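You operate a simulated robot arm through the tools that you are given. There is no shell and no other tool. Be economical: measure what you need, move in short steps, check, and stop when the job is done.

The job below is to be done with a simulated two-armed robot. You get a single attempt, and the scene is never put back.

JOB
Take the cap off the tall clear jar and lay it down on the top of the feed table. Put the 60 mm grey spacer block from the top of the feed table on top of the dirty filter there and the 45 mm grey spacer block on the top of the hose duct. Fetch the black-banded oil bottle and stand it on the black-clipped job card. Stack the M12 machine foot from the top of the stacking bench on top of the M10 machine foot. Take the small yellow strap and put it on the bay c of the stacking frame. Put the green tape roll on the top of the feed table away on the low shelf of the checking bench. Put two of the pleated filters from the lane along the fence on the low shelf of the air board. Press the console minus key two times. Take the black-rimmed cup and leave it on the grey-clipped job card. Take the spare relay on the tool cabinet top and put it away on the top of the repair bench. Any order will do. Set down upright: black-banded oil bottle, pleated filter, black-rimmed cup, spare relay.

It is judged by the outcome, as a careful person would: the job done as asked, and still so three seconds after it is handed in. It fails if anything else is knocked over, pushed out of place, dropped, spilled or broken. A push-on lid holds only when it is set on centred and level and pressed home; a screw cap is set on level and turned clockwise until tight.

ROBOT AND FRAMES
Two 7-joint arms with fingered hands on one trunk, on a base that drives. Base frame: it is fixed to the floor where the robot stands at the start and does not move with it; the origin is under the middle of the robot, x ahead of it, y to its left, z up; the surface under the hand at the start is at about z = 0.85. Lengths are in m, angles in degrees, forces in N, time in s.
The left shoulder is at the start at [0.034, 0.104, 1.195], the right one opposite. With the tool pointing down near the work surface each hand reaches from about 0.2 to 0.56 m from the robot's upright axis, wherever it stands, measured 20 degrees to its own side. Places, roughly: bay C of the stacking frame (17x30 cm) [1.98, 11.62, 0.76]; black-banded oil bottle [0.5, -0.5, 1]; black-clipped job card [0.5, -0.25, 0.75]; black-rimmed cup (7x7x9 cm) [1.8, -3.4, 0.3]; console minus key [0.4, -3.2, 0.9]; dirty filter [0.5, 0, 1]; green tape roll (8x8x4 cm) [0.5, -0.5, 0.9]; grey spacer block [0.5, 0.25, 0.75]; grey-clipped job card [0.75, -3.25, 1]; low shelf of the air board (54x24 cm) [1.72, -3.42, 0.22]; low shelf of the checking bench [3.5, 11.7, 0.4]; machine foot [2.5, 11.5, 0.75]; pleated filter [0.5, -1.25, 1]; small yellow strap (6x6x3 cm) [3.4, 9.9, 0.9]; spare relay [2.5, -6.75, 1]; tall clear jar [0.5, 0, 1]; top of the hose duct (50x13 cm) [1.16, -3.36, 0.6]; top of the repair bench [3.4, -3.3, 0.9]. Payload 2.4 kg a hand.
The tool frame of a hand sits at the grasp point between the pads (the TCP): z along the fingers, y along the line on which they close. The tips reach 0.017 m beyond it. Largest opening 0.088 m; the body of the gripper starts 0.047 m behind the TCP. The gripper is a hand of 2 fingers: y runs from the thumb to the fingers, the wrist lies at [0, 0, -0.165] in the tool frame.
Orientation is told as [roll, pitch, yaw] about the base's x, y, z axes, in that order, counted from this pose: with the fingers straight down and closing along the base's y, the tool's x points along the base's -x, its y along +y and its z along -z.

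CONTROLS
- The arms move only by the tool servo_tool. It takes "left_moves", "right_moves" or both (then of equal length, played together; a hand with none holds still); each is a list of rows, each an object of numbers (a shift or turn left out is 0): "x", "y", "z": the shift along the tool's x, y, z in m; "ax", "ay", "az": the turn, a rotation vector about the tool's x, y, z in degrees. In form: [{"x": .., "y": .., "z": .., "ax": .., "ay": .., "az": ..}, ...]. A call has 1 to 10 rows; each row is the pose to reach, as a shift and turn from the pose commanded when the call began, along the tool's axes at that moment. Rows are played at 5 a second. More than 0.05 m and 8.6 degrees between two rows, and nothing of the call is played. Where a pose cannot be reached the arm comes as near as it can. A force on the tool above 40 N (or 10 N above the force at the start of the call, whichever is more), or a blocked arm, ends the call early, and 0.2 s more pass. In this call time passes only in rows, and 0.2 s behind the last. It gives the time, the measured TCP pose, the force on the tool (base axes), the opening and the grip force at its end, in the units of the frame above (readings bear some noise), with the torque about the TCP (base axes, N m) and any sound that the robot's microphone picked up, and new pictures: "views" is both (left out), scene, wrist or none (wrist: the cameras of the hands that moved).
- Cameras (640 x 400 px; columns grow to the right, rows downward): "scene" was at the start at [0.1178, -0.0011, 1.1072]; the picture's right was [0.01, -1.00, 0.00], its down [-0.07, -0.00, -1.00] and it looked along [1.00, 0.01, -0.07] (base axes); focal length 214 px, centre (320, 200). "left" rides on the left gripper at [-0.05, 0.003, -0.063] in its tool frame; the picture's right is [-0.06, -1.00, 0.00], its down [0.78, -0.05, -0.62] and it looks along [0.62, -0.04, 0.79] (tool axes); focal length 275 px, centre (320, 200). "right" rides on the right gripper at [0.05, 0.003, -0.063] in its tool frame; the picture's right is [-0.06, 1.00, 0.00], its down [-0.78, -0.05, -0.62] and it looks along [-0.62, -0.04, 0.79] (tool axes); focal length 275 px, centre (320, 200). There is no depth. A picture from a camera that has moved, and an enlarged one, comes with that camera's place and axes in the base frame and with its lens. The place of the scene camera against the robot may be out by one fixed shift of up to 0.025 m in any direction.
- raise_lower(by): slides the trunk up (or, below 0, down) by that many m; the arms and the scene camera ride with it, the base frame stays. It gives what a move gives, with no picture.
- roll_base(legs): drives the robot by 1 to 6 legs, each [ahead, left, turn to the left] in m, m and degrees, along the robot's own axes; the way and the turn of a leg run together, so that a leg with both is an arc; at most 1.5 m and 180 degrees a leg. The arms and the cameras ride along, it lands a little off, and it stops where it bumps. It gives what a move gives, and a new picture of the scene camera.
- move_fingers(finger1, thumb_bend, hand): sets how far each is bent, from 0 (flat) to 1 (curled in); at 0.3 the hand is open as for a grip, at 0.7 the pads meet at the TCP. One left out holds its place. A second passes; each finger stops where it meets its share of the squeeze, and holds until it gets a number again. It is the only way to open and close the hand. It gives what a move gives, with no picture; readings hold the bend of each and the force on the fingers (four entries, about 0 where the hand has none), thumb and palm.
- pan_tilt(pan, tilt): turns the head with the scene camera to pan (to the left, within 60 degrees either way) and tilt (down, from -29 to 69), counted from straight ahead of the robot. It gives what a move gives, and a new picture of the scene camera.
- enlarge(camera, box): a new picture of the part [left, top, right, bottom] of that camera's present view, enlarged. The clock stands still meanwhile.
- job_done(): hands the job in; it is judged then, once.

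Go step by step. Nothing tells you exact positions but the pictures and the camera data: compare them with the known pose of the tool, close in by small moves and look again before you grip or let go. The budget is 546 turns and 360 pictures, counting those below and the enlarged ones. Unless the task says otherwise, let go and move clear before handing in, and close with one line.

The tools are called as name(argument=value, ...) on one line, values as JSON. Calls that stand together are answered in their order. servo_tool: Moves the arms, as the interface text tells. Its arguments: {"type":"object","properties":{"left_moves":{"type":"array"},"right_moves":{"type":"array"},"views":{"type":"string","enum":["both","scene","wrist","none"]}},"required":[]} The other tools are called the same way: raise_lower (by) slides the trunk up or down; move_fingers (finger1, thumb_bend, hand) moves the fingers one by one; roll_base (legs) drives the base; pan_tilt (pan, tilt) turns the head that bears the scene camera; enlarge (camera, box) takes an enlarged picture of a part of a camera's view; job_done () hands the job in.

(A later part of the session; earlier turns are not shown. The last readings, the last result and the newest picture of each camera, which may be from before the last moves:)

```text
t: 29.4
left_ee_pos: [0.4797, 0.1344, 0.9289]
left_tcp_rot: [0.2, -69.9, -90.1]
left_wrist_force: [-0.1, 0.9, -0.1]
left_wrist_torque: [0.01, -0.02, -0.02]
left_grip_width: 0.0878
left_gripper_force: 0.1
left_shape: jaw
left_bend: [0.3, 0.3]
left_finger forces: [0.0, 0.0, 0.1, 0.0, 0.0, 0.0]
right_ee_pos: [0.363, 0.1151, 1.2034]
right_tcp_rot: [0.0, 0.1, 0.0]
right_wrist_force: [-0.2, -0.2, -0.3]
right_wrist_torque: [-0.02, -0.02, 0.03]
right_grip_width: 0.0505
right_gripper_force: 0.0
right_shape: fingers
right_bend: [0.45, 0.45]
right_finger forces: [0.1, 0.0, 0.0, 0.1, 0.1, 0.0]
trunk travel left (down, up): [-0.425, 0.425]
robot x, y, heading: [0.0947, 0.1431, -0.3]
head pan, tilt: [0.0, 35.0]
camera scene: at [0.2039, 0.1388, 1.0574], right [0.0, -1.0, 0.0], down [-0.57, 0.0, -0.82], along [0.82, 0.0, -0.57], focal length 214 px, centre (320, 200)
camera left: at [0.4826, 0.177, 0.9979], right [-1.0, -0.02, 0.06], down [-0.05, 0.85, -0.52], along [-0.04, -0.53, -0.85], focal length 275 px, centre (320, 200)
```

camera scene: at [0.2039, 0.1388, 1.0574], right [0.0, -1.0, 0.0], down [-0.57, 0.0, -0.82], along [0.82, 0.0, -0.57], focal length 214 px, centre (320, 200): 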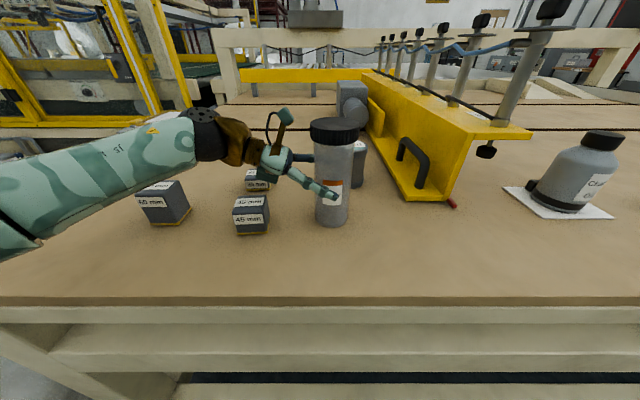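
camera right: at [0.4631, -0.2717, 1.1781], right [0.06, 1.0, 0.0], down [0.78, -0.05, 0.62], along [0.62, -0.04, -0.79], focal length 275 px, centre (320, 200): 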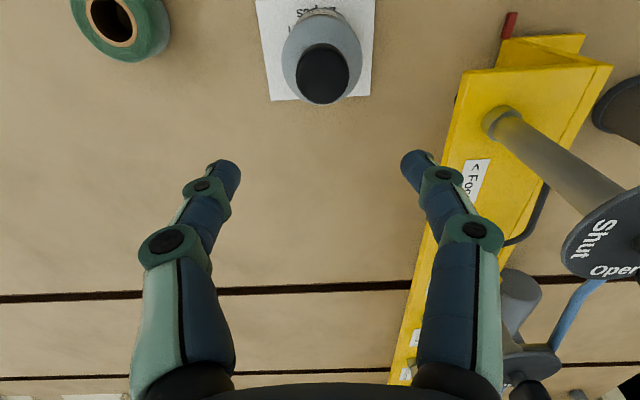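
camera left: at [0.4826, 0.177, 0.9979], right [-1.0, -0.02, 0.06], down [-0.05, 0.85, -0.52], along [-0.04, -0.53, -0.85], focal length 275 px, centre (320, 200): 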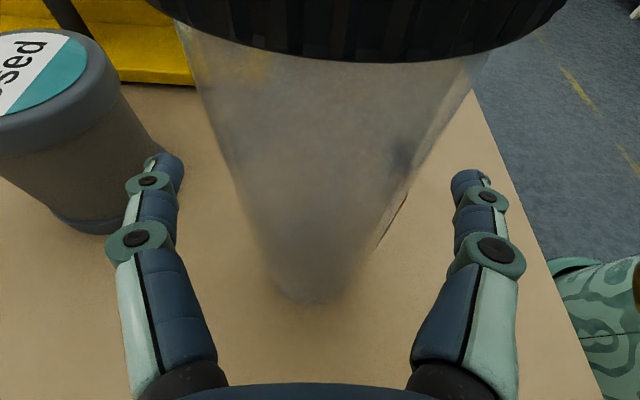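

move_fingers(hand="left", finger1=0.6, thumb_bend=0.6)

enlarge(camera="scene", box=[200, 80, 460, 260])

```text
t: 30.4
left_ee_pos: [0.4786, 0.1349, 0.9297]
left_tcp_rot: [0.0, -70.0, -90.1]
left_wrist_force: [-0.7, -0.7, 0.3]
left_wrist_torque: [0.0, 0.02, 0.01]
left_grip_width: 0.043
left_gripper_force: 5.7
left_shape: fingers
left_bend: [0.48, 0.54]
left_finger forces: [5.5, 0.0, 0.1, 0.1, 5.8, 0.0]
right_ee_pos: [0.3633, 0.1157, 1.2043]
right_tcp_rot: [0.0, -0.1, -0.1]
right_wrist_force: [0.3, 0.3, 0.2]
right_wrist_torque: [-0.01, 0.0, 0.02]
right_grip_width: 0.0503
right_gripper_force: 0.1
right_shape: fingers
right_bend: [0.45, 0.45]
right_finger forces: [0.1, 0.1, 0.0, 0.0, 0.0, 0.0]
trunk travel left (down, up): [-0.425, 0.425]
robot x, y, heading: [0.0918, 0.1406, 0.1]
head pan, tilt: [0.0, 35.0]
```

```text
2.22 times, centred on (330, 170) of scene
camera zoom: at [0.2039, 0.1388, 1.0574], right [0.0, -1.0, 0.0], down [-0.57, 0.0, -0.82], along [0.82, 0.0, -0.57], focal length 477 px, centre (298, 267)
```

zoom: 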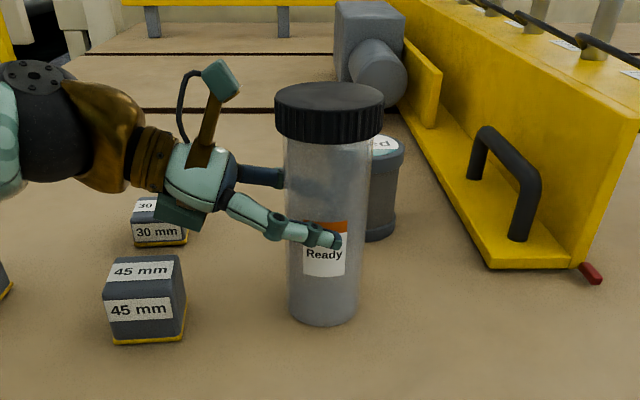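

Left hand holds the jar. Now the right hand: open, yaw it so that its fingers and camera stay clear of the left hand, and hover over the cap.

move_fingers(hand="right", finger1=0.3, thumb_bend=0.3)

servo_tool(right_moves=[{"x": -0.02, "az": -7.5}, {"x": -0.04, "az": -15}, {"x": -0.06, "az": -22.5, "z": 0.02}, {"x": -0.08, "y": 0.013, "az": -30, "z": 0.05}, {"x": -0.1, "y": 0.013, "az": -37.5, "z": 0.08}, {"x": -0.115, "y": 0.013, "az": -45, "z": 0.11}])

```text
t: 31.4
left_ee_pos: [0.4779, 0.1325, 0.9294]
left_tcp_rot: [0.0, -70.0, -90.1]
left_wrist_force: [-0.6, -0.6, 0.2]
left_wrist_torque: [0.0, -0.01, -0.02]
left_grip_width: 0.0429
left_gripper_force: 6.0
left_shape: fingers
left_bend: [0.48, 0.54]
left_finger forces: [5.4, 0.1, 0.1, 0.0, 5.9, 0.0]
right_ee_pos: [0.3651, 0.1158, 1.2042]
right_tcp_rot: [-0.1, 0.0, -0.1]
right_wrist_force: [-0.1, 0.2, 0.1]
right_wrist_torque: [0.01, -0.01, -0.01]
right_grip_width: 0.0835
right_gripper_force: 0.1
right_shape: fingers
right_bend: [0.3, 0.3]
right_finger forces: [0.0, 0.0, 0.0, 0.0, 0.0, 0.1]
trunk travel left (down, up): [-0.425, 0.425]
robot x, y, heading: [0.0896, 0.1421, -0.1]
head pan, tilt: [0.0, 35.0]
```

```text
t: 32.8
left_ee_pos: [0.4788, 0.1346, 0.9297]
left_tcp_rot: [0.0, -70.0, -90.2]
left_wrist_force: [0.1, -1.0, 0.3]
left_wrist_torque: [0.02, -0.05, -0.01]
left_grip_width: 0.043
left_gripper_force: 6.2
left_shape: fingers
left_bend: [0.48, 0.54]
left_finger forces: [5.5, 0.0, 0.1, 0.0, 5.7, 0.1]
right_ee_pos: [0.4798, 0.127, 1.0932]
right_tcp_rot: [0.0, 0.0, 45.0]
right_wrist_force: [-0.1, 0.5, 0.0]
right_wrist_torque: [0.02, 0.0, 0.01]
right_grip_width: 0.0837
right_gripper_force: 0.1
right_shape: fingers
right_bend: [0.3, 0.3]
right_finger forces: [0.1, 0.0, 0.1, 0.0, 0.0, 0.0]
trunk travel left (down, up): [-0.425, 0.425]
robot x, y, heading: [0.09, 0.1425, -0.0]
head pan, tilt: [0.0, 35.0]
camera scene: at [0.204, 0.1387, 1.0574], right [0.0, -1.0, 0.0], down [-0.57, 0.0, -0.82], along [0.82, 0.0, -0.57], focal length 214 px, centre (320, 200)
camera right: at [0.441, 0.0947, 1.1574], right [-0.66, 0.75, 0.0], down [0.59, 0.52, 0.62], along [0.46, 0.41, -0.79], focal length 275 px, centre (320, 200)
```

scene: 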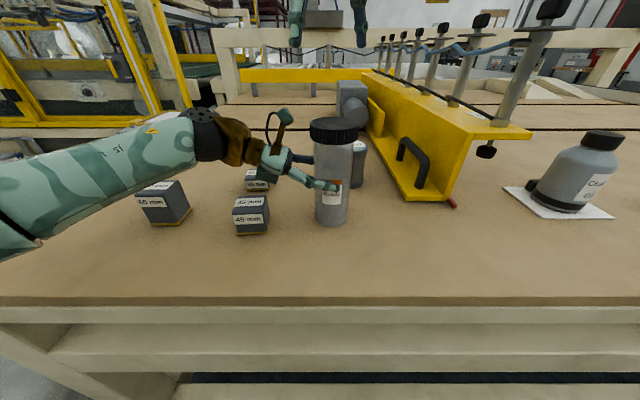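
right: 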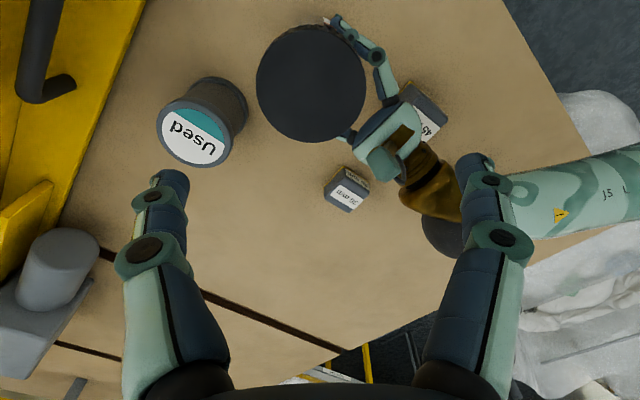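

Cap seen at (0.475,0.119). Centering and descending.

servo_tool(right_moves=[{"x": 0.0092, "y": -0.002, "z": 0.03}, {"x": 0.0092, "y": -0.002, "z": 0.06}, {"x": 0.0092, "y": -0.002, "z": 0.085}, {"x": 0.0092, "y": -0.002, "z": 0.1}])

```text
t: 33.8
left_ee_pos: [0.4787, 0.1341, 0.9299]
left_tcp_rot: [0.0, -70.1, -90.1]
left_wrist_force: [-0.2, -0.9, -0.4]
left_wrist_torque: [-0.02, -0.01, 0.01]
left_grip_width: 0.0428
left_gripper_force: 5.2
left_shape: fingers
left_bend: [0.48, 0.54]
left_finger forces: [5.5, 0.0, 0.0, 0.0, 5.8, 0.1]
right_ee_pos: [0.4739, 0.1196, 0.9935]
right_tcp_rot: [0.0, 0.1, 44.9]
right_wrist_force: [-0.1, -0.8, 0.0]
right_wrist_torque: [0.01, -0.01, 0.0]
right_grip_width: 0.0836
right_gripper_force: 0.2
right_shape: fingers
right_bend: [0.3, 0.3]
right_finger forces: [0.0, 0.0, 0.0, 0.0, 0.0, 0.1]
trunk travel left (down, up): [-0.425, 0.425]
robot x, y, heading: [0.0916, 0.1429, -0.4]
head pan, tilt: [0.0, 35.0]
camera scene: at [0.2039, 0.1388, 1.0574], right [0.0, -1.0, 0.0], down [-0.57, 0.0, -0.82], along [0.82, 0.0, -0.57], focal length 214 px, centre (320, 200)
camera right: at [0.4354, 0.0872, 1.057], right [-0.66, 0.75, 0.0], down [0.59, 0.52, 0.62], along [0.46, 0.41, -0.79], focal length 275 px, centre (320, 200)
```

scene: 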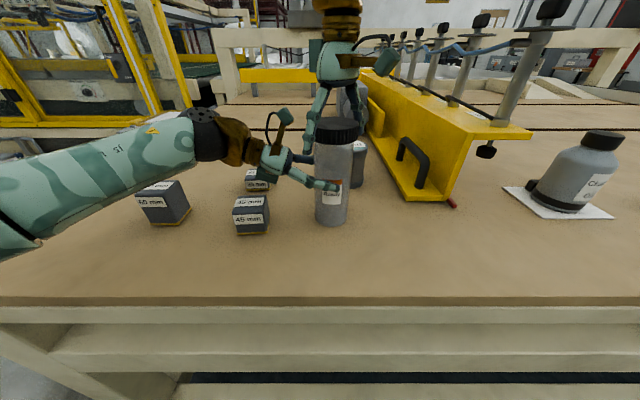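
right: 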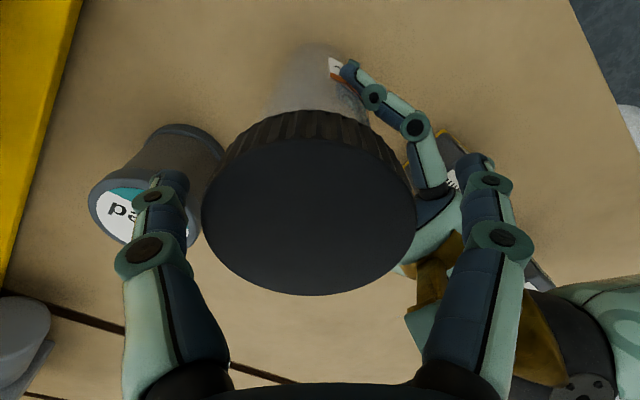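

Well centred. Lower 8 mm and close on the cap.

servo_tool(right_moves=[{"z": 0.008}], views="none")

move_fingers(hand="right", finger1=0.7, thumb_bend=0.7)

servo_tool(right_moves=[{"az": -4}, {"az": -8}, {"az": -12}, {"az": -16}])

```text
t: 34.2
left_ee_pos: [0.4798, 0.135, 0.9299]
left_tcp_rot: [0.0, -70.0, -90.1]
left_wrist_force: [-0.9, 0.0, 0.1]
left_wrist_torque: [-0.01, 0.03, 0.02]
left_grip_width: 0.0428
left_gripper_force: 5.8
left_shape: fingers
left_bend: [0.48, 0.54]
left_finger forces: [5.5, 0.0, 0.0, 0.0, 5.6, 0.1]
right_ee_pos: [0.474, 0.1211, 0.9866]
right_tcp_rot: [0.0, 0.0, 44.9]
right_wrist_force: [0.3, 0.0, 0.0]
right_wrist_torque: [-0.04, -0.02, -0.03]
right_grip_width: 0.0835
right_gripper_force: 0.1
right_shape: fingers
right_bend: [0.3, 0.3]
right_finger forces: [0.0, 0.0, 0.0, 0.1, 0.0, 0.0]
trunk travel left (down, up): [-0.425, 0.425]
robot x, y, heading: [0.0929, 0.1406, 0.1]
head pan, tilt: [0.0, 35.0]
```

```text
t: 35.2
left_ee_pos: [0.4793, 0.1335, 0.9295]
left_tcp_rot: [0.0, -70.1, -90.1]
left_wrist_force: [-3.2, 5.0, 3.0]
left_wrist_torque: [0.0, -0.03, -0.11]
left_grip_width: 0.0431
left_gripper_force: 6.3
left_shape: fingers
left_bend: [0.5, 0.54]
left_finger forces: [4.4, 0.0, 0.0, 0.0, 7.7, 0.0]
right_ee_pos: [0.4722, 0.1201, 0.9871]
right_tcp_rot: [0.0, 0.0, 44.9]
right_wrist_force: [3.3, -3.5, -1.6]
right_wrist_torque: [-0.1, -0.13, 0.02]
right_grip_width: 0.0435
right_gripper_force: 16.9
right_shape: fingers
right_bend: [0.55, 0.57]
right_finger forces: [15.0, 0.1, 0.1, 0.0, 19.6, 0.0]
trunk travel left (down, up): [-0.425, 0.425]
robot x, y, heading: [0.0905, 0.1414, -0.1]
head pan, tilt: [0.0, 35.0]
```

```text
t: 36.2
left_ee_pos: [0.479, 0.1319, 0.9297]
left_tcp_rot: [0.0, -69.9, -90.1]
left_wrist_force: [-3.4, 2.6, 0.8]
left_wrist_torque: [-0.01, -0.01, 0.07]
left_grip_width: 0.0428
left_gripper_force: 6.6
left_shape: fingers
left_bend: [0.5, 0.54]
left_finger forces: [4.6, 0.0, 0.1, 0.1, 8.9, 0.1]
right_ee_pos: [0.4738, 0.1206, 0.9864]
right_tcp_rot: [-0.1, 0.0, 61.0]
right_wrist_force: [4.3, -1.8, 0.2]
right_wrist_torque: [-0.11, -0.17, -0.14]
right_grip_width: 0.0433
right_gripper_force: 16.0
right_shape: fingers
right_bend: [0.55, 0.58]
right_finger forces: [13.5, 0.1, 0.0, 0.1, 18.8, 0.0]
trunk travel left (down, up): [-0.425, 0.425]
robot x, y, heading: [0.0901, 0.1419, -0.1]
head pan, tilt: [0.0, 35.0]
camera scene: at [0.2039, 0.1388, 1.0574], right [0.0, -1.0, 0.0], down [-0.57, 0.0, -0.82], along [0.82, 0.0, -0.57], focal length 214 px, centre (320, 200)
camera right: at [0.446, 0.0782, 1.0494], right [-0.84, 0.54, 0.0], down [0.42, 0.66, 0.62], along [0.33, 0.52, -0.79], focal length 275 px, centre (320, 200)
```

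scene: 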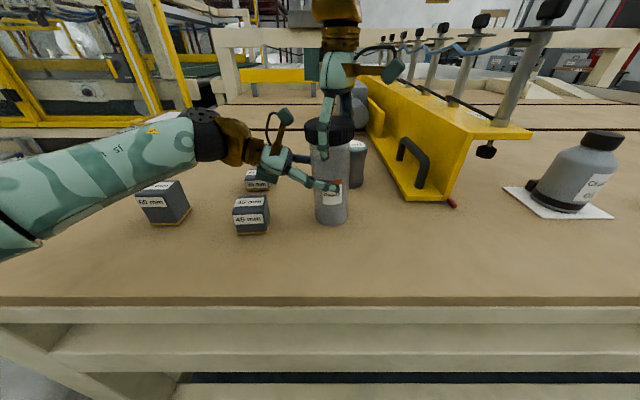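
right: 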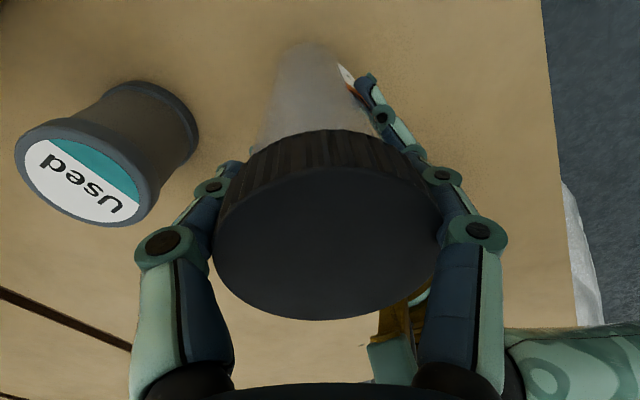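

servo_tool(right_moves=[{"az": -8}, {"az": -16}, {"az": -24}, {"az": -32}, {"az": -40}, {"az": -48}, {"az": -56}, {"az": -64}])

```text
t: 38.0
left_ee_pos: [0.4778, 0.1338, 0.9292]
left_tcp_rot: [0.0, -70.1, -90.1]
left_wrist_force: [-12.2, -6.2, -3.3]
left_wrist_torque: [-0.01, -0.13, 0.16]
left_grip_width: 0.0376
left_gripper_force: 7.7
left_shape: fingers
left_bend: [0.56, 0.52]
left_finger forces: [2.0, 0.0, 0.0, 0.0, 14.3, 0.0]
right_ee_pos: [0.4737, 0.12, 0.9857]
right_tcp_rot: [0.0, 0.1, 125.1]
right_wrist_force: [11.6, 4.8, 4.5]
right_wrist_torque: [0.26, -0.52, -0.32]
right_grip_width: 0.042
right_gripper_force: 17.4
right_shape: fingers
right_bend: [0.58, 0.58]
right_finger forces: [11.2, 0.0, 0.0, 0.1, 24.3, 0.1]
trunk travel left (down, up): [-0.425, 0.425]
robot x, y, heading: [0.0884, 0.1383, -0.1]
head pan, tilt: [0.0, 35.0]
camera scene: at [0.2038, 0.1387, 1.0574], right [0.0, -1.0, 0.0], down [-0.57, 0.0, -0.82], along [0.82, 0.0, -0.57], focal length 214 px, centre (320, 200)
camera right: at [0.499, 0.0782, 1.0497], right [-0.85, -0.52, 0.0], down [-0.41, 0.67, 0.62], along [-0.32, 0.53, -0.79], focal length 275 px, centre (320, 200)
```

scene: 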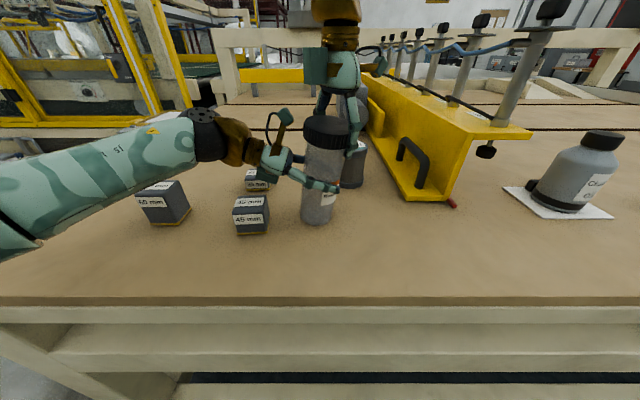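
right: 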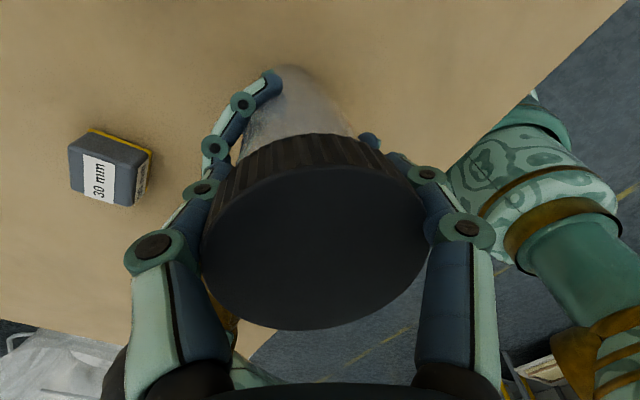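

The jar tilted and shifted a bit: the left grip is too weak. I release the cap and look at the jar before gripping more firmly.

move_fingers(hand="right", finger1=0.3, thumb_bend=0.3)

enlarge(camera="scene", box=[200, 80, 460, 260])

enlarge(camera="left", box=[0, 0, 640, 400])

```text
t: 39.0
left_ee_pos: [0.4782, 0.1342, 0.9299]
left_tcp_rot: [0.0, -69.9, -90.1]
left_wrist_force: [-0.9, -0.5, -1.6]
left_wrist_torque: [0.0, -0.07, 0.02]
left_grip_width: 0.0359
left_gripper_force: 6.5
left_shape: fingers
left_bend: [0.55, 0.55]
left_finger forces: [5.4, 0.1, 0.0, 0.0, 6.9, 0.0]
right_ee_pos: [0.4738, 0.1209, 0.9856]
right_tcp_rot: [0.0, -0.1, 124.9]
right_wrist_force: [1.0, -0.5, 0.5]
right_wrist_torque: [0.02, 0.03, 0.01]
right_grip_width: 0.0843
right_gripper_force: 0.5
right_shape: fingers
right_bend: [0.3, 0.3]
right_finger forces: [0.0, 0.0, 0.1, 0.0, 1.3, 0.0]
trunk travel left (down, up): [-0.425, 0.425]
robot x, y, heading: [0.0911, 0.1399, 0.0]
head pan, tilt: [0.0, 35.0]
```

```text
2.22 times, centred on (330, 170) of scene
camera zoom: at [0.204, 0.1388, 1.0574], right [0.0, -1.0, 0.0], down [-0.57, 0.0, -0.82], along [0.82, 0.0, -0.57], focal length 477 px, centre (298, 267)
```

zoom: 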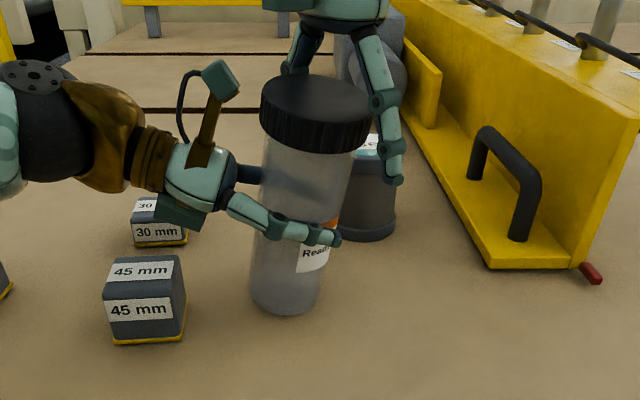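

```text
1.00 times, centred on (320, 200) of left (not enlarged: the box is as wide or as high as the picture)
camera zoom: at [0.4826, 0.1773, 0.9979], right [-1.0, -0.02, 0.06], down [-0.05, 0.85, -0.53], along [-0.04, -0.53, -0.85], focal length 275 px, centre (320, 200)
```

zoom: 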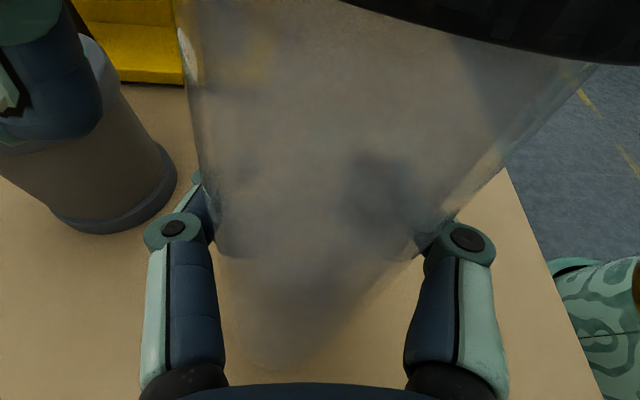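

The jar is leaning about 10° in the grip. I open the left hand, with the right fingers loosely caging the cap, so it can settle upright.

move_fingers(hand="left", finger1=0.4, thumb_bend=0.4)

enlarge(camera="scene", box=[200, 80, 460, 260])

enlarge(camera="left", box=[0, 0, 640, 400])

```text
t: 40.0
left_ee_pos: [0.4792, 0.1337, 0.9294]
left_tcp_rot: [0.0, -70.0, -90.0]
left_wrist_force: [-0.2, -0.7, -0.2]
left_wrist_torque: [0.01, 0.0, 0.01]
left_grip_width: 0.0617
left_gripper_force: 0.1
left_shape: fingers
left_bend: [0.4, 0.4]
left_finger forces: [0.0, 0.0, 0.0, 0.0, 0.0, 0.0]
right_ee_pos: [0.4733, 0.1211, 0.9858]
right_tcp_rot: [0.0, 0.0, 124.8]
right_wrist_force: [-0.7, 0.9, -0.4]
right_wrist_torque: [0.02, -0.02, -0.01]
right_grip_width: 0.0837
right_gripper_force: 0.0
right_shape: fingers
right_bend: [0.3, 0.3]
right_finger forces: [0.0, 0.0, 0.0, 0.0, 0.1, 0.0]
trunk travel left (down, up): [-0.425, 0.425]
robot x, y, heading: [0.0899, 0.1418, -0.0]
head pan, tilt: [0.0, 35.0]
```

```text
2.22 times, centred on (330, 170) of scene
camera zoom: at [0.204, 0.1388, 1.0574], right [0.0, -1.0, 0.0], down [-0.57, 0.0, -0.82], along [0.82, 0.0, -0.57], focal length 477 px, centre (298, 267)
```

zoom: 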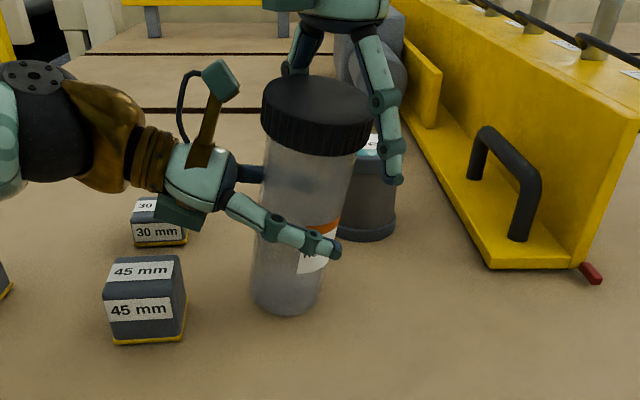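

```text
1.00 times, centred on (320, 200) of left (not enlarged: the box is as wide or as high as the picture)
camera zoom: at [0.4825, 0.1773, 0.9979], right [-1.0, -0.02, 0.06], down [-0.05, 0.85, -0.53], along [-0.04, -0.53, -0.85], focal length 275 px, centre (320, 200)
```

zoom: 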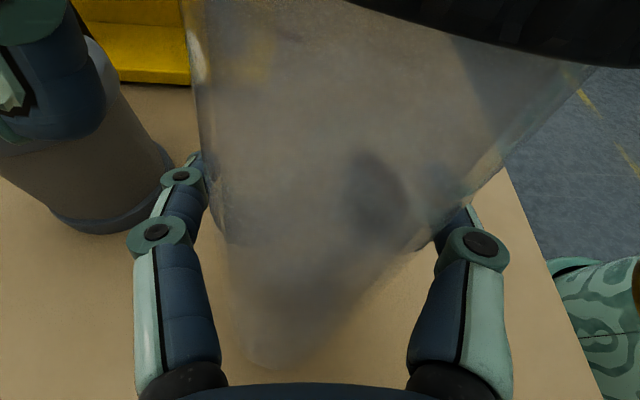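

move_fingers(hand="left", finger1=0.25, thumb_bend=0.25)

move_fingers(hand="right", finger1=0.2, thumb_bend=0.2)

enlarge(camera="scene", box=[200, 80, 460, 260])

enlarge(camera="right", box=[0, 0, 640, 400])

```text
t: 41.0
left_ee_pos: [0.4798, 0.1337, 0.9299]
left_tcp_rot: [0.0, -70.0, -90.1]
left_wrist_force: [0.3, -0.4, -0.5]
left_wrist_torque: [0.02, 0.02, -0.01]
left_grip_width: 0.0904
left_gripper_force: 0.1
left_shape: fingers
left_bend: [0.25, 0.25]
left_finger forces: [0.1, 0.1, 0.0, 0.1, 0.1, 0.1]
right_ee_pos: [0.4734, 0.1198, 0.9852]
right_tcp_rot: [0.0, 0.0, 124.9]
right_wrist_force: [0.1, 0.3, -0.9]
right_wrist_torque: [0.0, 0.01, -0.01]
right_grip_width: 0.0837
right_gripper_force: 0.0
right_shape: fingers
right_bend: [0.3, 0.3]
right_finger forces: [0.0, 0.0, 0.1, 0.0, 0.1, 0.0]
trunk travel left (down, up): [-0.425, 0.425]
robot x, y, heading: [0.0897, 0.1394, -0.1]
head pan, tilt: [0.0, 35.0]
```

```text
t: 42.0
left_ee_pos: [0.4781, 0.1358, 0.9299]
left_tcp_rot: [0.0, -70.0, -90.0]
left_wrist_force: [-0.3, -0.3, 0.6]
left_wrist_torque: [0.02, 0.0, 0.03]
left_grip_width: 0.0906
left_gripper_force: 0.1
left_shape: fingers
left_bend: [0.25, 0.25]
left_finger forces: [0.0, 0.0, 0.0, 0.2, 0.0, 0.1]
right_ee_pos: [0.4737, 0.1215, 0.9848]
right_tcp_rot: [-0.1, 0.0, 124.9]
right_wrist_force: [-0.4, -0.3, 0.6]
right_wrist_torque: [0.0, 0.01, 0.0]
right_grip_width: 0.0971
right_gripper_force: 0.0
right_shape: fingers
right_bend: [0.2, 0.2]
right_finger forces: [0.0, 0.0, 0.0, 0.1, 0.2, 0.0]
trunk travel left (down, up): [-0.425, 0.425]
robot x, y, heading: [0.0901, 0.1406, -0.0]
head pan, tilt: [0.0, 35.0]
```

```text
2.22 times, centred on (330, 170) of scene
camera zoom: at [0.204, 0.1388, 1.0574], right [0.0, -1.0, 0.0], down [-0.57, 0.0, -0.82], along [0.82, 0.0, -0.57], focal length 477 px, centre (298, 267)
```

zoom: 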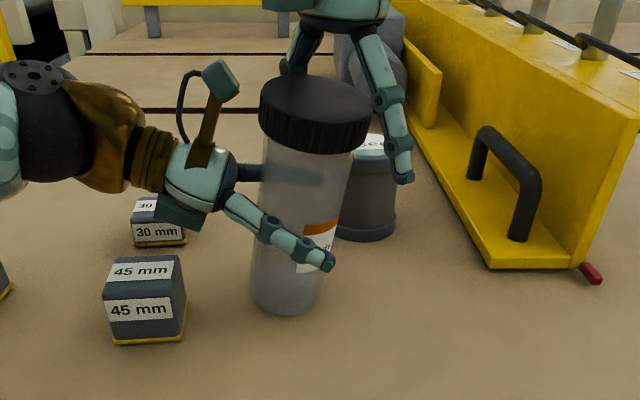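

```text
1.00 times, centred on (320, 200) of right (not enlarged: the box is as wide or as high as the picture)
camera zoom: at [0.4989, 0.078, 1.0493], right [-0.85, -0.52, 0.0], down [-0.41, 0.67, 0.62], along [-0.32, 0.53, -0.79], focal length 275 px, centre (320, 200)
```

zoom: 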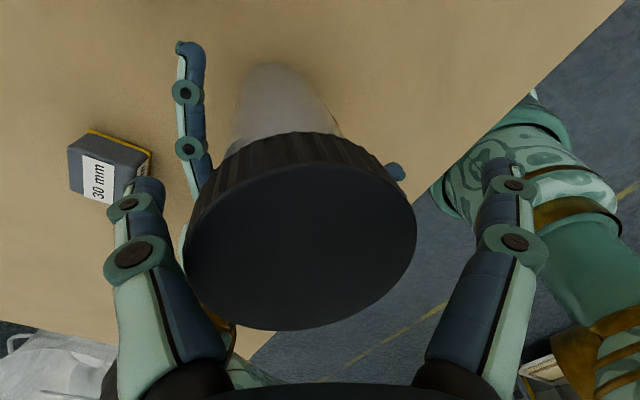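

The jar's cap seems to be leaning against the left hand's camera mount. I back the left hand off slowly so the jar rocks upright.

servo_tool(left_moves=[{"z": -0.003}, {"z": -0.006}, {"z": -0.009}, {"z": -0.012}, {"z": -0.015}, {"z": -0.018}, {"z": -0.021}, {"z": -0.024}, {"z": -0.027}, {"z": -0.03}], views="wrist")

enlarge(camera="scene", box=[200, 80, 460, 260])

```text
t: 44.2
left_ee_pos: [0.4779, 0.163, 0.9389]
left_tcp_rot: [0.0, -69.9, -90.1]
left_wrist_force: [0.1, -0.2, -0.2]
left_wrist_torque: [0.0, 0.0, 0.02]
left_grip_width: 0.0904
left_gripper_force: 0.1
left_shape: fingers
left_bend: [0.25, 0.25]
left_finger forces: [0.0, 0.0, 0.0, 0.0, 0.0, 0.1]
right_ee_pos: [0.4729, 0.1207, 0.9862]
right_tcp_rot: [-0.1, 0.0, 124.9]
right_wrist_force: [0.5, -0.1, -0.8]
right_wrist_torque: [0.02, -0.02, -0.02]
right_grip_width: 0.0973
right_gripper_force: 0.1
right_shape: fingers
right_bend: [0.2, 0.2]
right_finger forces: [0.0, 0.0, 0.1, 0.0, 0.1, 0.0]
trunk travel left (down, up): [-0.425, 0.425]
robot x, y, heading: [0.0886, 0.1394, -0.1]
head pan, tilt: [0.0, 35.0]
camera left: at [0.4827, 0.2056, 1.0073], right [-1.0, -0.02, 0.06], down [-0.05, 0.85, -0.53], along [-0.04, -0.53, -0.85], focal length 275 px, centre (320, 200)
```

left: 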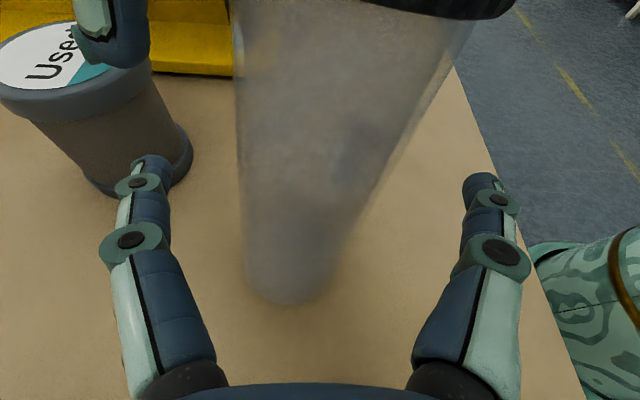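

```text
2.22 times, centred on (330, 170) of scene
camera zoom: at [0.204, 0.1388, 1.0574], right [0.0, -1.0, 0.0], down [-0.57, 0.0, -0.82], along [0.82, 0.0, -0.57], focal length 477 px, centre (298, 267)
```

zoom: 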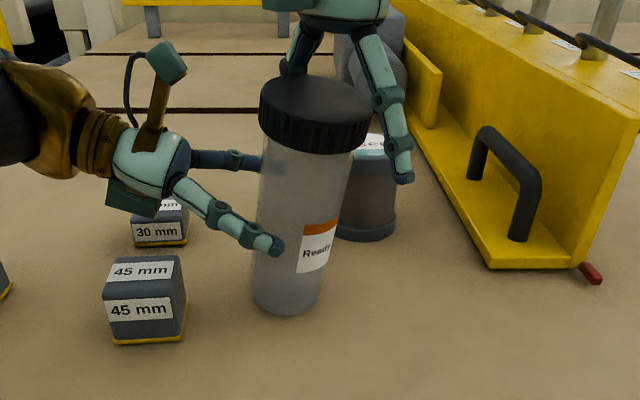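

move_fingers(hand="right", finger1=0.05, thumb_bend=0.05)

enlarge(camera="scene", box=[200, 80, 460, 260])

```text
t: 45.2
left_ee_pos: [0.4798, 0.1633, 0.9389]
left_tcp_rot: [0.0, -70.0, -90.0]
left_wrist_force: [0.4, -0.1, -0.9]
left_wrist_torque: [0.03, 0.0, -0.02]
left_grip_width: 0.0907
left_gripper_force: 0.1
left_shape: fingers
left_bend: [0.25, 0.25]
left_finger forces: [0.0, 0.0, 0.0, 0.1, 0.0, 0.1]
right_ee_pos: [0.4733, 0.1205, 0.9852]
right_tcp_rot: [0.0, 0.0, 124.8]
right_wrist_force: [0.5, -0.1, 0.3]
right_wrist_torque: [0.01, 0.03, 0.0]
right_grip_width: 0.1139
right_gripper_force: 0.0
right_shape: fingers
right_bend: [0.05, 0.05]
right_finger forces: [0.1, 0.1, 0.0, 0.0, 0.1, 0.0]
trunk travel left (down, up): [-0.425, 0.425]
robot x, y, heading: [0.0912, 0.1433, -0.3]
head pan, tilt: [0.0, 35.0]
```

```text
2.22 times, centred on (330, 170) of scene
camera zoom: at [0.204, 0.1388, 1.0574], right [0.0, -1.0, 0.0], down [-0.57, 0.0, -0.82], along [0.82, 0.0, -0.57], focal length 477 px, centre (298, 267)
```

zoom: 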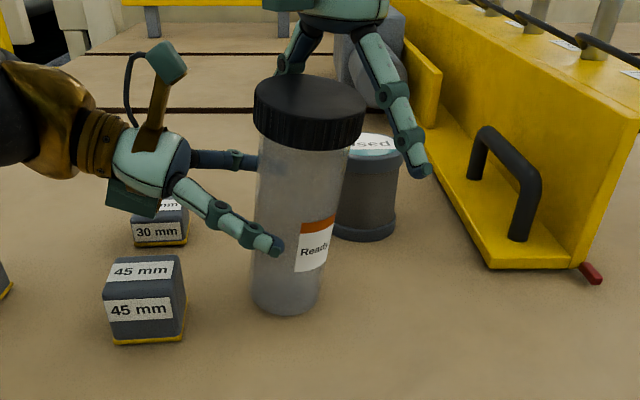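

The right thumb was what held the lean. I raise the right hand slowly to free the jar.

servo_tool(right_moves=[{"z": -0.004}, {"z": -0.008}, {"z": -0.012}, {"z": -0.018}, {"z": -0.024}, {"z": -0.03}, {"z": -0.04}, {"z": -0.06}, {"z": -0.08}], views="wrist")

enlarge(camera="scene", box=[200, 80, 460, 260])

```text
t: 47.2
left_ee_pos: [0.48, 0.1624, 0.9377]
left_tcp_rot: [0.0, -70.0, -90.1]
left_wrist_force: [-0.1, -0.3, 0.3]
left_wrist_torque: [0.02, -0.01, 0.0]
left_grip_width: 0.0905
left_gripper_force: 0.0
left_shape: fingers
left_bend: [0.25, 0.25]
left_finger forces: [0.1, 0.1, 0.0, 0.0, 0.0, 0.0]
right_ee_pos: [0.4734, 0.1213, 1.0674]
right_tcp_rot: [0.0, 0.1, 124.9]
right_wrist_force: [-0.1, 0.0, 0.1]
right_wrist_torque: [-0.03, 0.0, 0.03]
right_grip_width: 0.1137
right_gripper_force: 0.1
right_shape: fingers
right_bend: [0.05, 0.05]
right_finger forces: [0.0, 0.0, 0.0, 0.0, 0.0, 0.0]
trunk travel left (down, up): [-0.425, 0.425]
robot x, y, heading: [0.0898, 0.1395, 0.0]
head pan, tilt: [0.0, 35.0]
camera right: at [0.4981, 0.0777, 1.1297], right [-0.85, -0.52, 0.0], down [-0.41, 0.67, 0.62], along [-0.32, 0.53, -0.79], focal length 275 px, centre (320, 200)
```

right: 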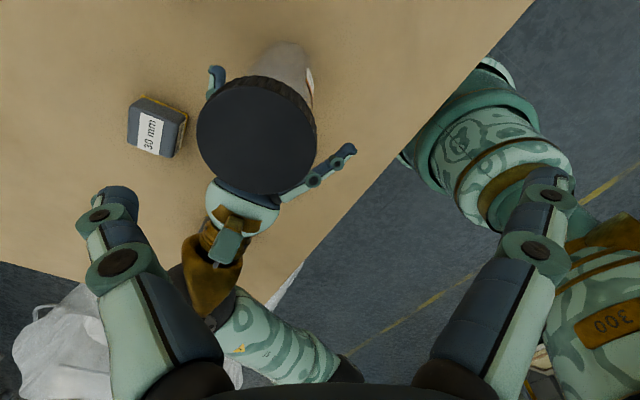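

```text
2.22 times, centred on (330, 170) of scene
camera zoom: at [0.2039, 0.1388, 1.0574], right [0.0, -1.0, 0.0], down [-0.57, 0.0, -0.82], along [0.82, 0.0, -0.57], focal length 477 px, centre (298, 267)
```

zoom: 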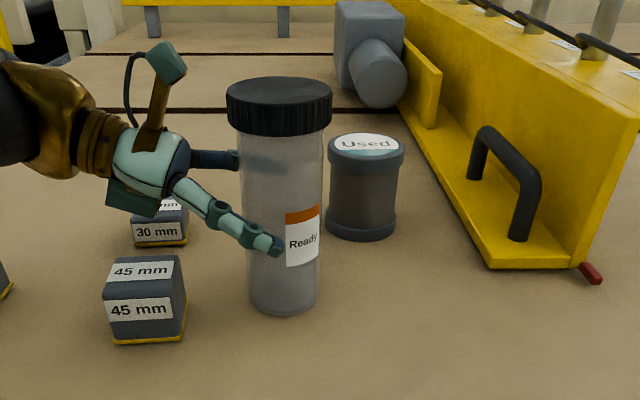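

The jar is upright again, now at about (0.493,0.143). I realign the left hand and grip it more firmly.

servo_tool(left_moves=[{"y": 0.014}, {"y": 0.014, "z": 0.01}], views="none")

move_fingers(hand="left", finger1=0.6, thumb_bend=0.6)

move_fingers(hand="left", finger1=0.85, thumb_bend=0.85)

enlarge(camera="scene", box=[200, 80, 460, 260])

enlarge(camera="right", box=[0, 0, 640, 400])

```text
t: 47.8
left_ee_pos: [0.493, 0.1527, 0.9354]
left_tcp_rot: [0.0, -70.0, -90.1]
left_wrist_force: [-0.4, -0.8, 0.0]
left_wrist_torque: [-0.01, 0.0, 0.01]
left_grip_width: 0.0907
left_gripper_force: 0.0
left_shape: fingers
left_bend: [0.25, 0.25]
left_finger forces: [0.0, 0.0, 0.0, 0.0, 0.0, 0.0]
right_ee_pos: [0.4728, 0.1192, 1.0658]
right_tcp_rot: [0.1, 0.0, 124.9]
right_wrist_force: [-0.4, 0.1, -0.1]
right_wrist_torque: [-0.01, -0.01, -0.02]
right_grip_width: 0.114
right_gripper_force: 0.0
right_shape: fingers
right_bend: [0.05, 0.05]
right_finger forces: [0.0, 0.0, 0.0, 0.0, 0.0, 0.1]
trunk travel left (down, up): [-0.425, 0.425]
robot x, y, heading: [0.093, 0.1419, -0.2]
head pan, tilt: [0.0, 35.0]
```

```text
t: 48.8
left_ee_pos: [0.4933, 0.1524, 0.9363]
left_tcp_rot: [-0.1, -70.0, -90.1]
left_wrist_force: [-0.2, -0.5, 0.7]
left_wrist_torque: [-0.03, -0.01, -0.02]
left_grip_width: 0.0403
left_gripper_force: 5.9
left_shape: fingers
left_bend: [0.49, 0.55]
left_finger forces: [5.4, 0.0, 0.1, 0.0, 6.1, 0.1]
right_ee_pos: [0.4726, 0.1197, 1.0654]
right_tcp_rot: [-0.1, 0.0, 124.9]
right_wrist_force: [1.0, -0.5, 0.5]
right_wrist_torque: [0.01, 0.03, -0.01]
right_grip_width: 0.1138
right_gripper_force: 0.0
right_shape: fingers
right_bend: [0.05, 0.05]
right_finger forces: [0.1, 0.0, 0.1, 0.1, 0.1, 0.0]
trunk travel left (down, up): [-0.425, 0.425]
robot x, y, heading: [0.0887, 0.1409, -0.2]
head pan, tilt: [0.0, 35.0]
```

```text
t: 49.8
left_ee_pos: [0.494, 0.153, 0.9362]
left_tcp_rot: [0.0, -69.9, -90.0]
left_wrist_force: [0.6, -0.2, -0.6]
left_wrist_torque: [-0.02, 0.02, -0.04]
left_grip_width: 0.0364
left_gripper_force: 17.9
left_shape: fingers
left_bend: [0.53, 0.66]
left_finger forces: [18.6, 0.0, 0.0, 0.0, 17.9, 0.0]
right_ee_pos: [0.4724, 0.1205, 1.0666]
right_tcp_rot: [0.0, -0.1, 125.0]
right_wrist_force: [-0.3, 0.3, 0.6]
right_wrist_torque: [0.05, -0.01, 0.01]
right_grip_width: 0.1138
right_gripper_force: 0.1
right_shape: fingers
right_bend: [0.05, 0.05]
right_finger forces: [0.0, 0.1, 0.0, 0.1, 0.0, 0.0]
trunk travel left (down, up): [-0.425, 0.425]
robot x, y, heading: [0.092, 0.1398, -0.3]
head pan, tilt: [0.0, 35.0]
```

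```text
2.22 times, centred on (330, 170) of scene
camera zoom: at [0.2041, 0.1388, 1.0574], right [0.0, -1.0, 0.0], down [-0.57, 0.0, -0.82], along [0.82, 0.0, -0.57], focal length 477 px, centre (298, 267)
```

zoom: 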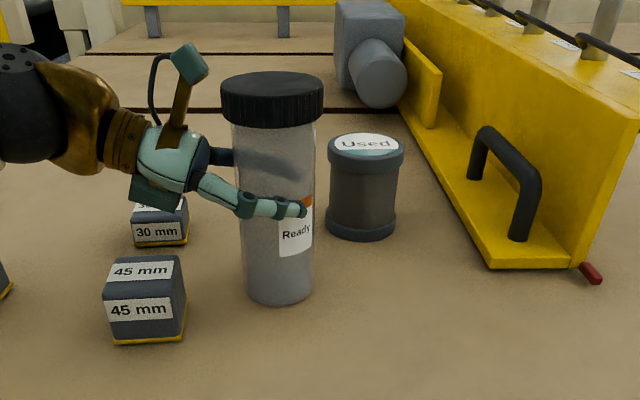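

```text
1.00 times, centred on (320, 200) of right (not enlarged: the box is as wide or as high as the picture)
camera zoom: at [0.4983, 0.0778, 1.1294], right [-0.85, -0.52, 0.0], down [-0.41, 0.67, 0.62], along [-0.32, 0.53, -0.79], focal length 275 px, centre (320, 200)
```

zoom: 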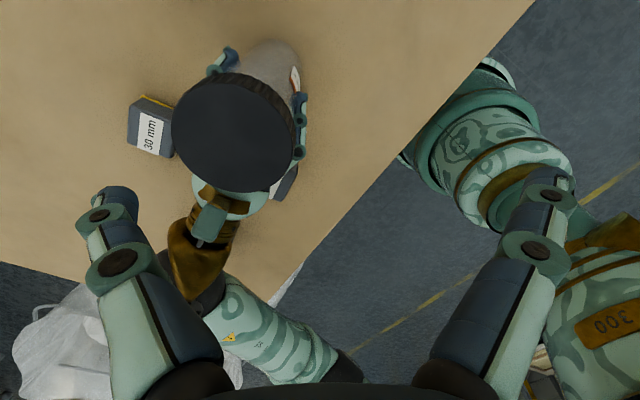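

servo_tool(right_moves=[{"z": -0.02, "az": 8.5}, {"z": -0.02, "az": 17}, {"z": -0.02, "az": 25.5}, {"z": -0.02, "az": 34, "x": -0.002, "y": -0.01}, {"z": -0.02, "az": 42.5, "x": -0.004, "y": -0.02}, {"z": -0.02, "az": 51, "x": -0.005, "y": -0.03}, {"z": -0.02, "az": 59.5, "x": -0.007, "y": -0.044}, {"z": -0.02, "az": 68, "x": -0.007, "y": -0.044}, {"z": -0.02, "az": 76.5, "x": -0.007, "y": -0.044}, {"z": -0.02, "az": 85, "x": -0.007, "y": -0.044}], views="wrist")

move_fingers(hand="right", finger1=0.25, thumb_bend=0.25)

```text
t: 52.0
left_ee_pos: [0.4931, 0.1529, 0.9358]
left_tcp_rot: [0.0, -70.0, -90.1]
left_wrist_force: [-0.3, 0.0, 0.3]
left_wrist_torque: [-0.01, 0.04, -0.02]
left_grip_width: 0.0364
left_gripper_force: 18.0
left_shape: fingers
left_bend: [0.53, 0.66]
left_finger forces: [18.5, 0.0, 0.0, 0.1, 17.9, 0.0]
right_ee_pos: [0.5055, 0.1513, 1.0859]
right_tcp_rot: [0.0, 0.1, 39.8]
right_wrist_force: [-0.2, 0.3, 0.7]
right_wrist_torque: [-0.02, 0.01, -0.01]
right_grip_width: 0.1139
right_gripper_force: 0.1
right_shape: fingers
right_bend: [0.05, 0.05]
right_finger forces: [0.0, 0.0, 0.1, 0.0, 0.1, 0.0]
trunk travel left (down, up): [-0.425, 0.425]
robot x, y, heading: [0.09, 0.1426, -0.3]
head pan, tilt: [0.0, 35.0]
camera right: at [0.4647, 0.122, 1.1495], right [-0.59, 0.81, 0.0], down [0.63, 0.46, 0.62], along [0.5, 0.37, -0.79], focal length 275 px, centre (320, 200)
```

right: 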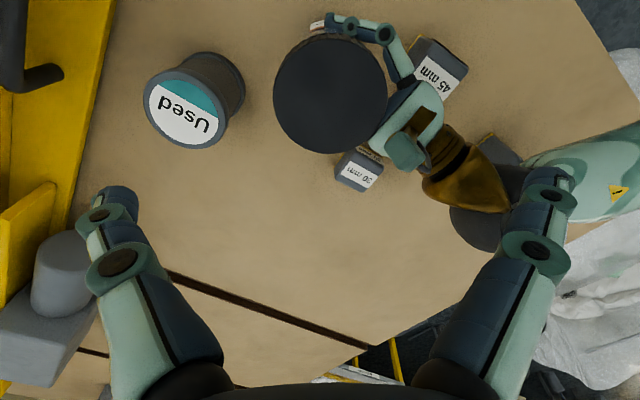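

```text
t: 53.0
left_ee_pos: [0.4936, 0.1537, 0.9359]
left_tcp_rot: [0.0, -70.1, -90.0]
left_wrist_force: [0.3, 0.6, -0.5]
left_wrist_torque: [-0.05, -0.01, 0.0]
left_grip_width: 0.0364
left_gripper_force: 18.1
left_shape: fingers
left_bend: [0.53, 0.66]
left_finger forces: [18.5, 0.0, 0.0, 0.0, 17.8, 0.0]
right_ee_pos: [0.5054, 0.151, 1.0854]
right_tcp_rot: [0.1, 0.0, 39.9]
right_wrist_force: [0.7, 0.2, 0.2]
right_wrist_torque: [0.0, -0.04, -0.03]
right_grip_width: 0.0913
right_gripper_force: 0.1
right_shape: fingers
right_bend: [0.25, 0.25]
right_finger forces: [0.0, 0.1, 0.0, 0.0, 0.0, 0.0]
trunk travel left (down, up): [-0.425, 0.425]
robot x, y, heading: [0.089, 0.1415, -0.2]
head pan, tilt: [0.0, 35.0]
```

The left camera mount is crowding the cap, so I'll regrip the jar 3 cm lower and a bit farther back.

move_fingers(hand="left", finger1=0.28, thumb_bend=0.28)

servo_tool(left_moves=[{"y": 0.01, "z": -0.01}, {"y": 0.01, "x": 0.031, "z": 0.0}], views="wrist")

enlarge(camera="right", box=[160, 0, 480, 200])

```text
t: 54.0
left_ee_pos: [0.4926, 0.1529, 0.9353]
left_tcp_rot: [0.0, -70.0, -89.9]
left_wrist_force: [-0.6, -0.7, -0.7]
left_wrist_torque: [-0.01, -0.01, 0.01]
left_grip_width: 0.0864
left_gripper_force: 0.0
left_shape: fingers
left_bend: [0.28, 0.28]
left_finger forces: [0.1, 0.0, 0.1, 0.0, 0.0, 0.1]
right_ee_pos: [0.506, 0.1517, 1.086]
right_tcp_rot: [0.0, 0.1, 39.9]
right_wrist_force: [-0.7, -0.3, -1.0]
right_wrist_torque: [0.0, 0.01, -0.01]
right_grip_width: 0.0913
right_gripper_force: 0.1
right_shape: fingers
right_bend: [0.25, 0.25]
right_finger forces: [0.0, 0.1, 0.0, 0.1, 0.1, 0.1]
trunk travel left (down, up): [-0.425, 0.425]
robot x, y, heading: [0.0887, 0.14, 0.1]
head pan, tilt: [0.0, 35.0]
```

```text
t: 54.6
left_ee_pos: [0.5039, 0.1643, 0.906]
left_tcp_rot: [0.0, -70.0, -90.1]
left_wrist_force: [-0.5, -0.3, -0.4]
left_wrist_torque: [0.03, 0.04, -0.02]
left_grip_width: 0.0862
left_gripper_force: 0.1
left_shape: fingers
left_bend: [0.28, 0.28]
left_finger forces: [0.0, 0.1, 0.0, 0.1, 0.0, 0.0]
right_ee_pos: [0.5054, 0.1511, 1.0862]
right_tcp_rot: [0.0, 0.0, 39.9]
right_wrist_force: [-0.4, 0.0, -0.6]
right_wrist_torque: [0.03, -0.01, 0.01]
right_grip_width: 0.0914
right_gripper_force: 0.1
right_shape: fingers
right_bend: [0.25, 0.25]
right_finger forces: [0.1, 0.0, 0.1, 0.1, 0.0, 0.0]
trunk travel left (down, up): [-0.425, 0.425]
robot x, y, heading: [0.0938, 0.1414, -0.3]
head pan, tilt: [0.0, 35.0]
camera left: at [0.5074, 0.2063, 0.9744], right [-1.0, -0.02, 0.06], down [-0.05, 0.85, -0.52], along [-0.04, -0.53, -0.85], focal length 275 px, centre (320, 200)
```

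left: 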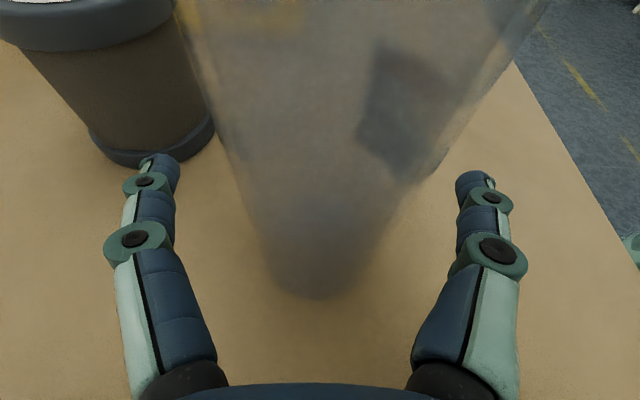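

```text
2.00 times, centred on (320, 100) of right
camera zoom: at [0.4647, 0.1218, 1.1495], right [-0.59, 0.81, 0.0], down [0.63, 0.47, 0.62], along [0.5, 0.37, -0.79], focal length 551 px, centre (320, 400)
```

zoom: 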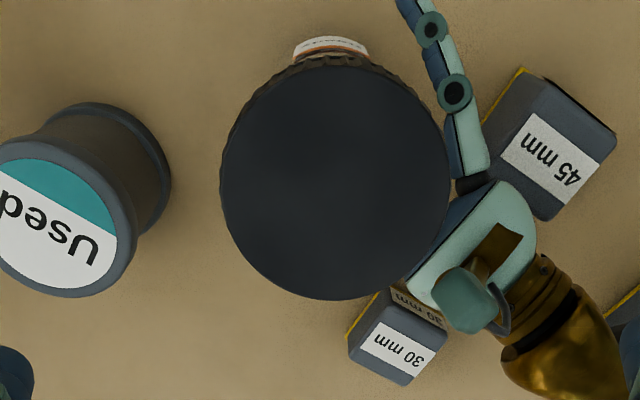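

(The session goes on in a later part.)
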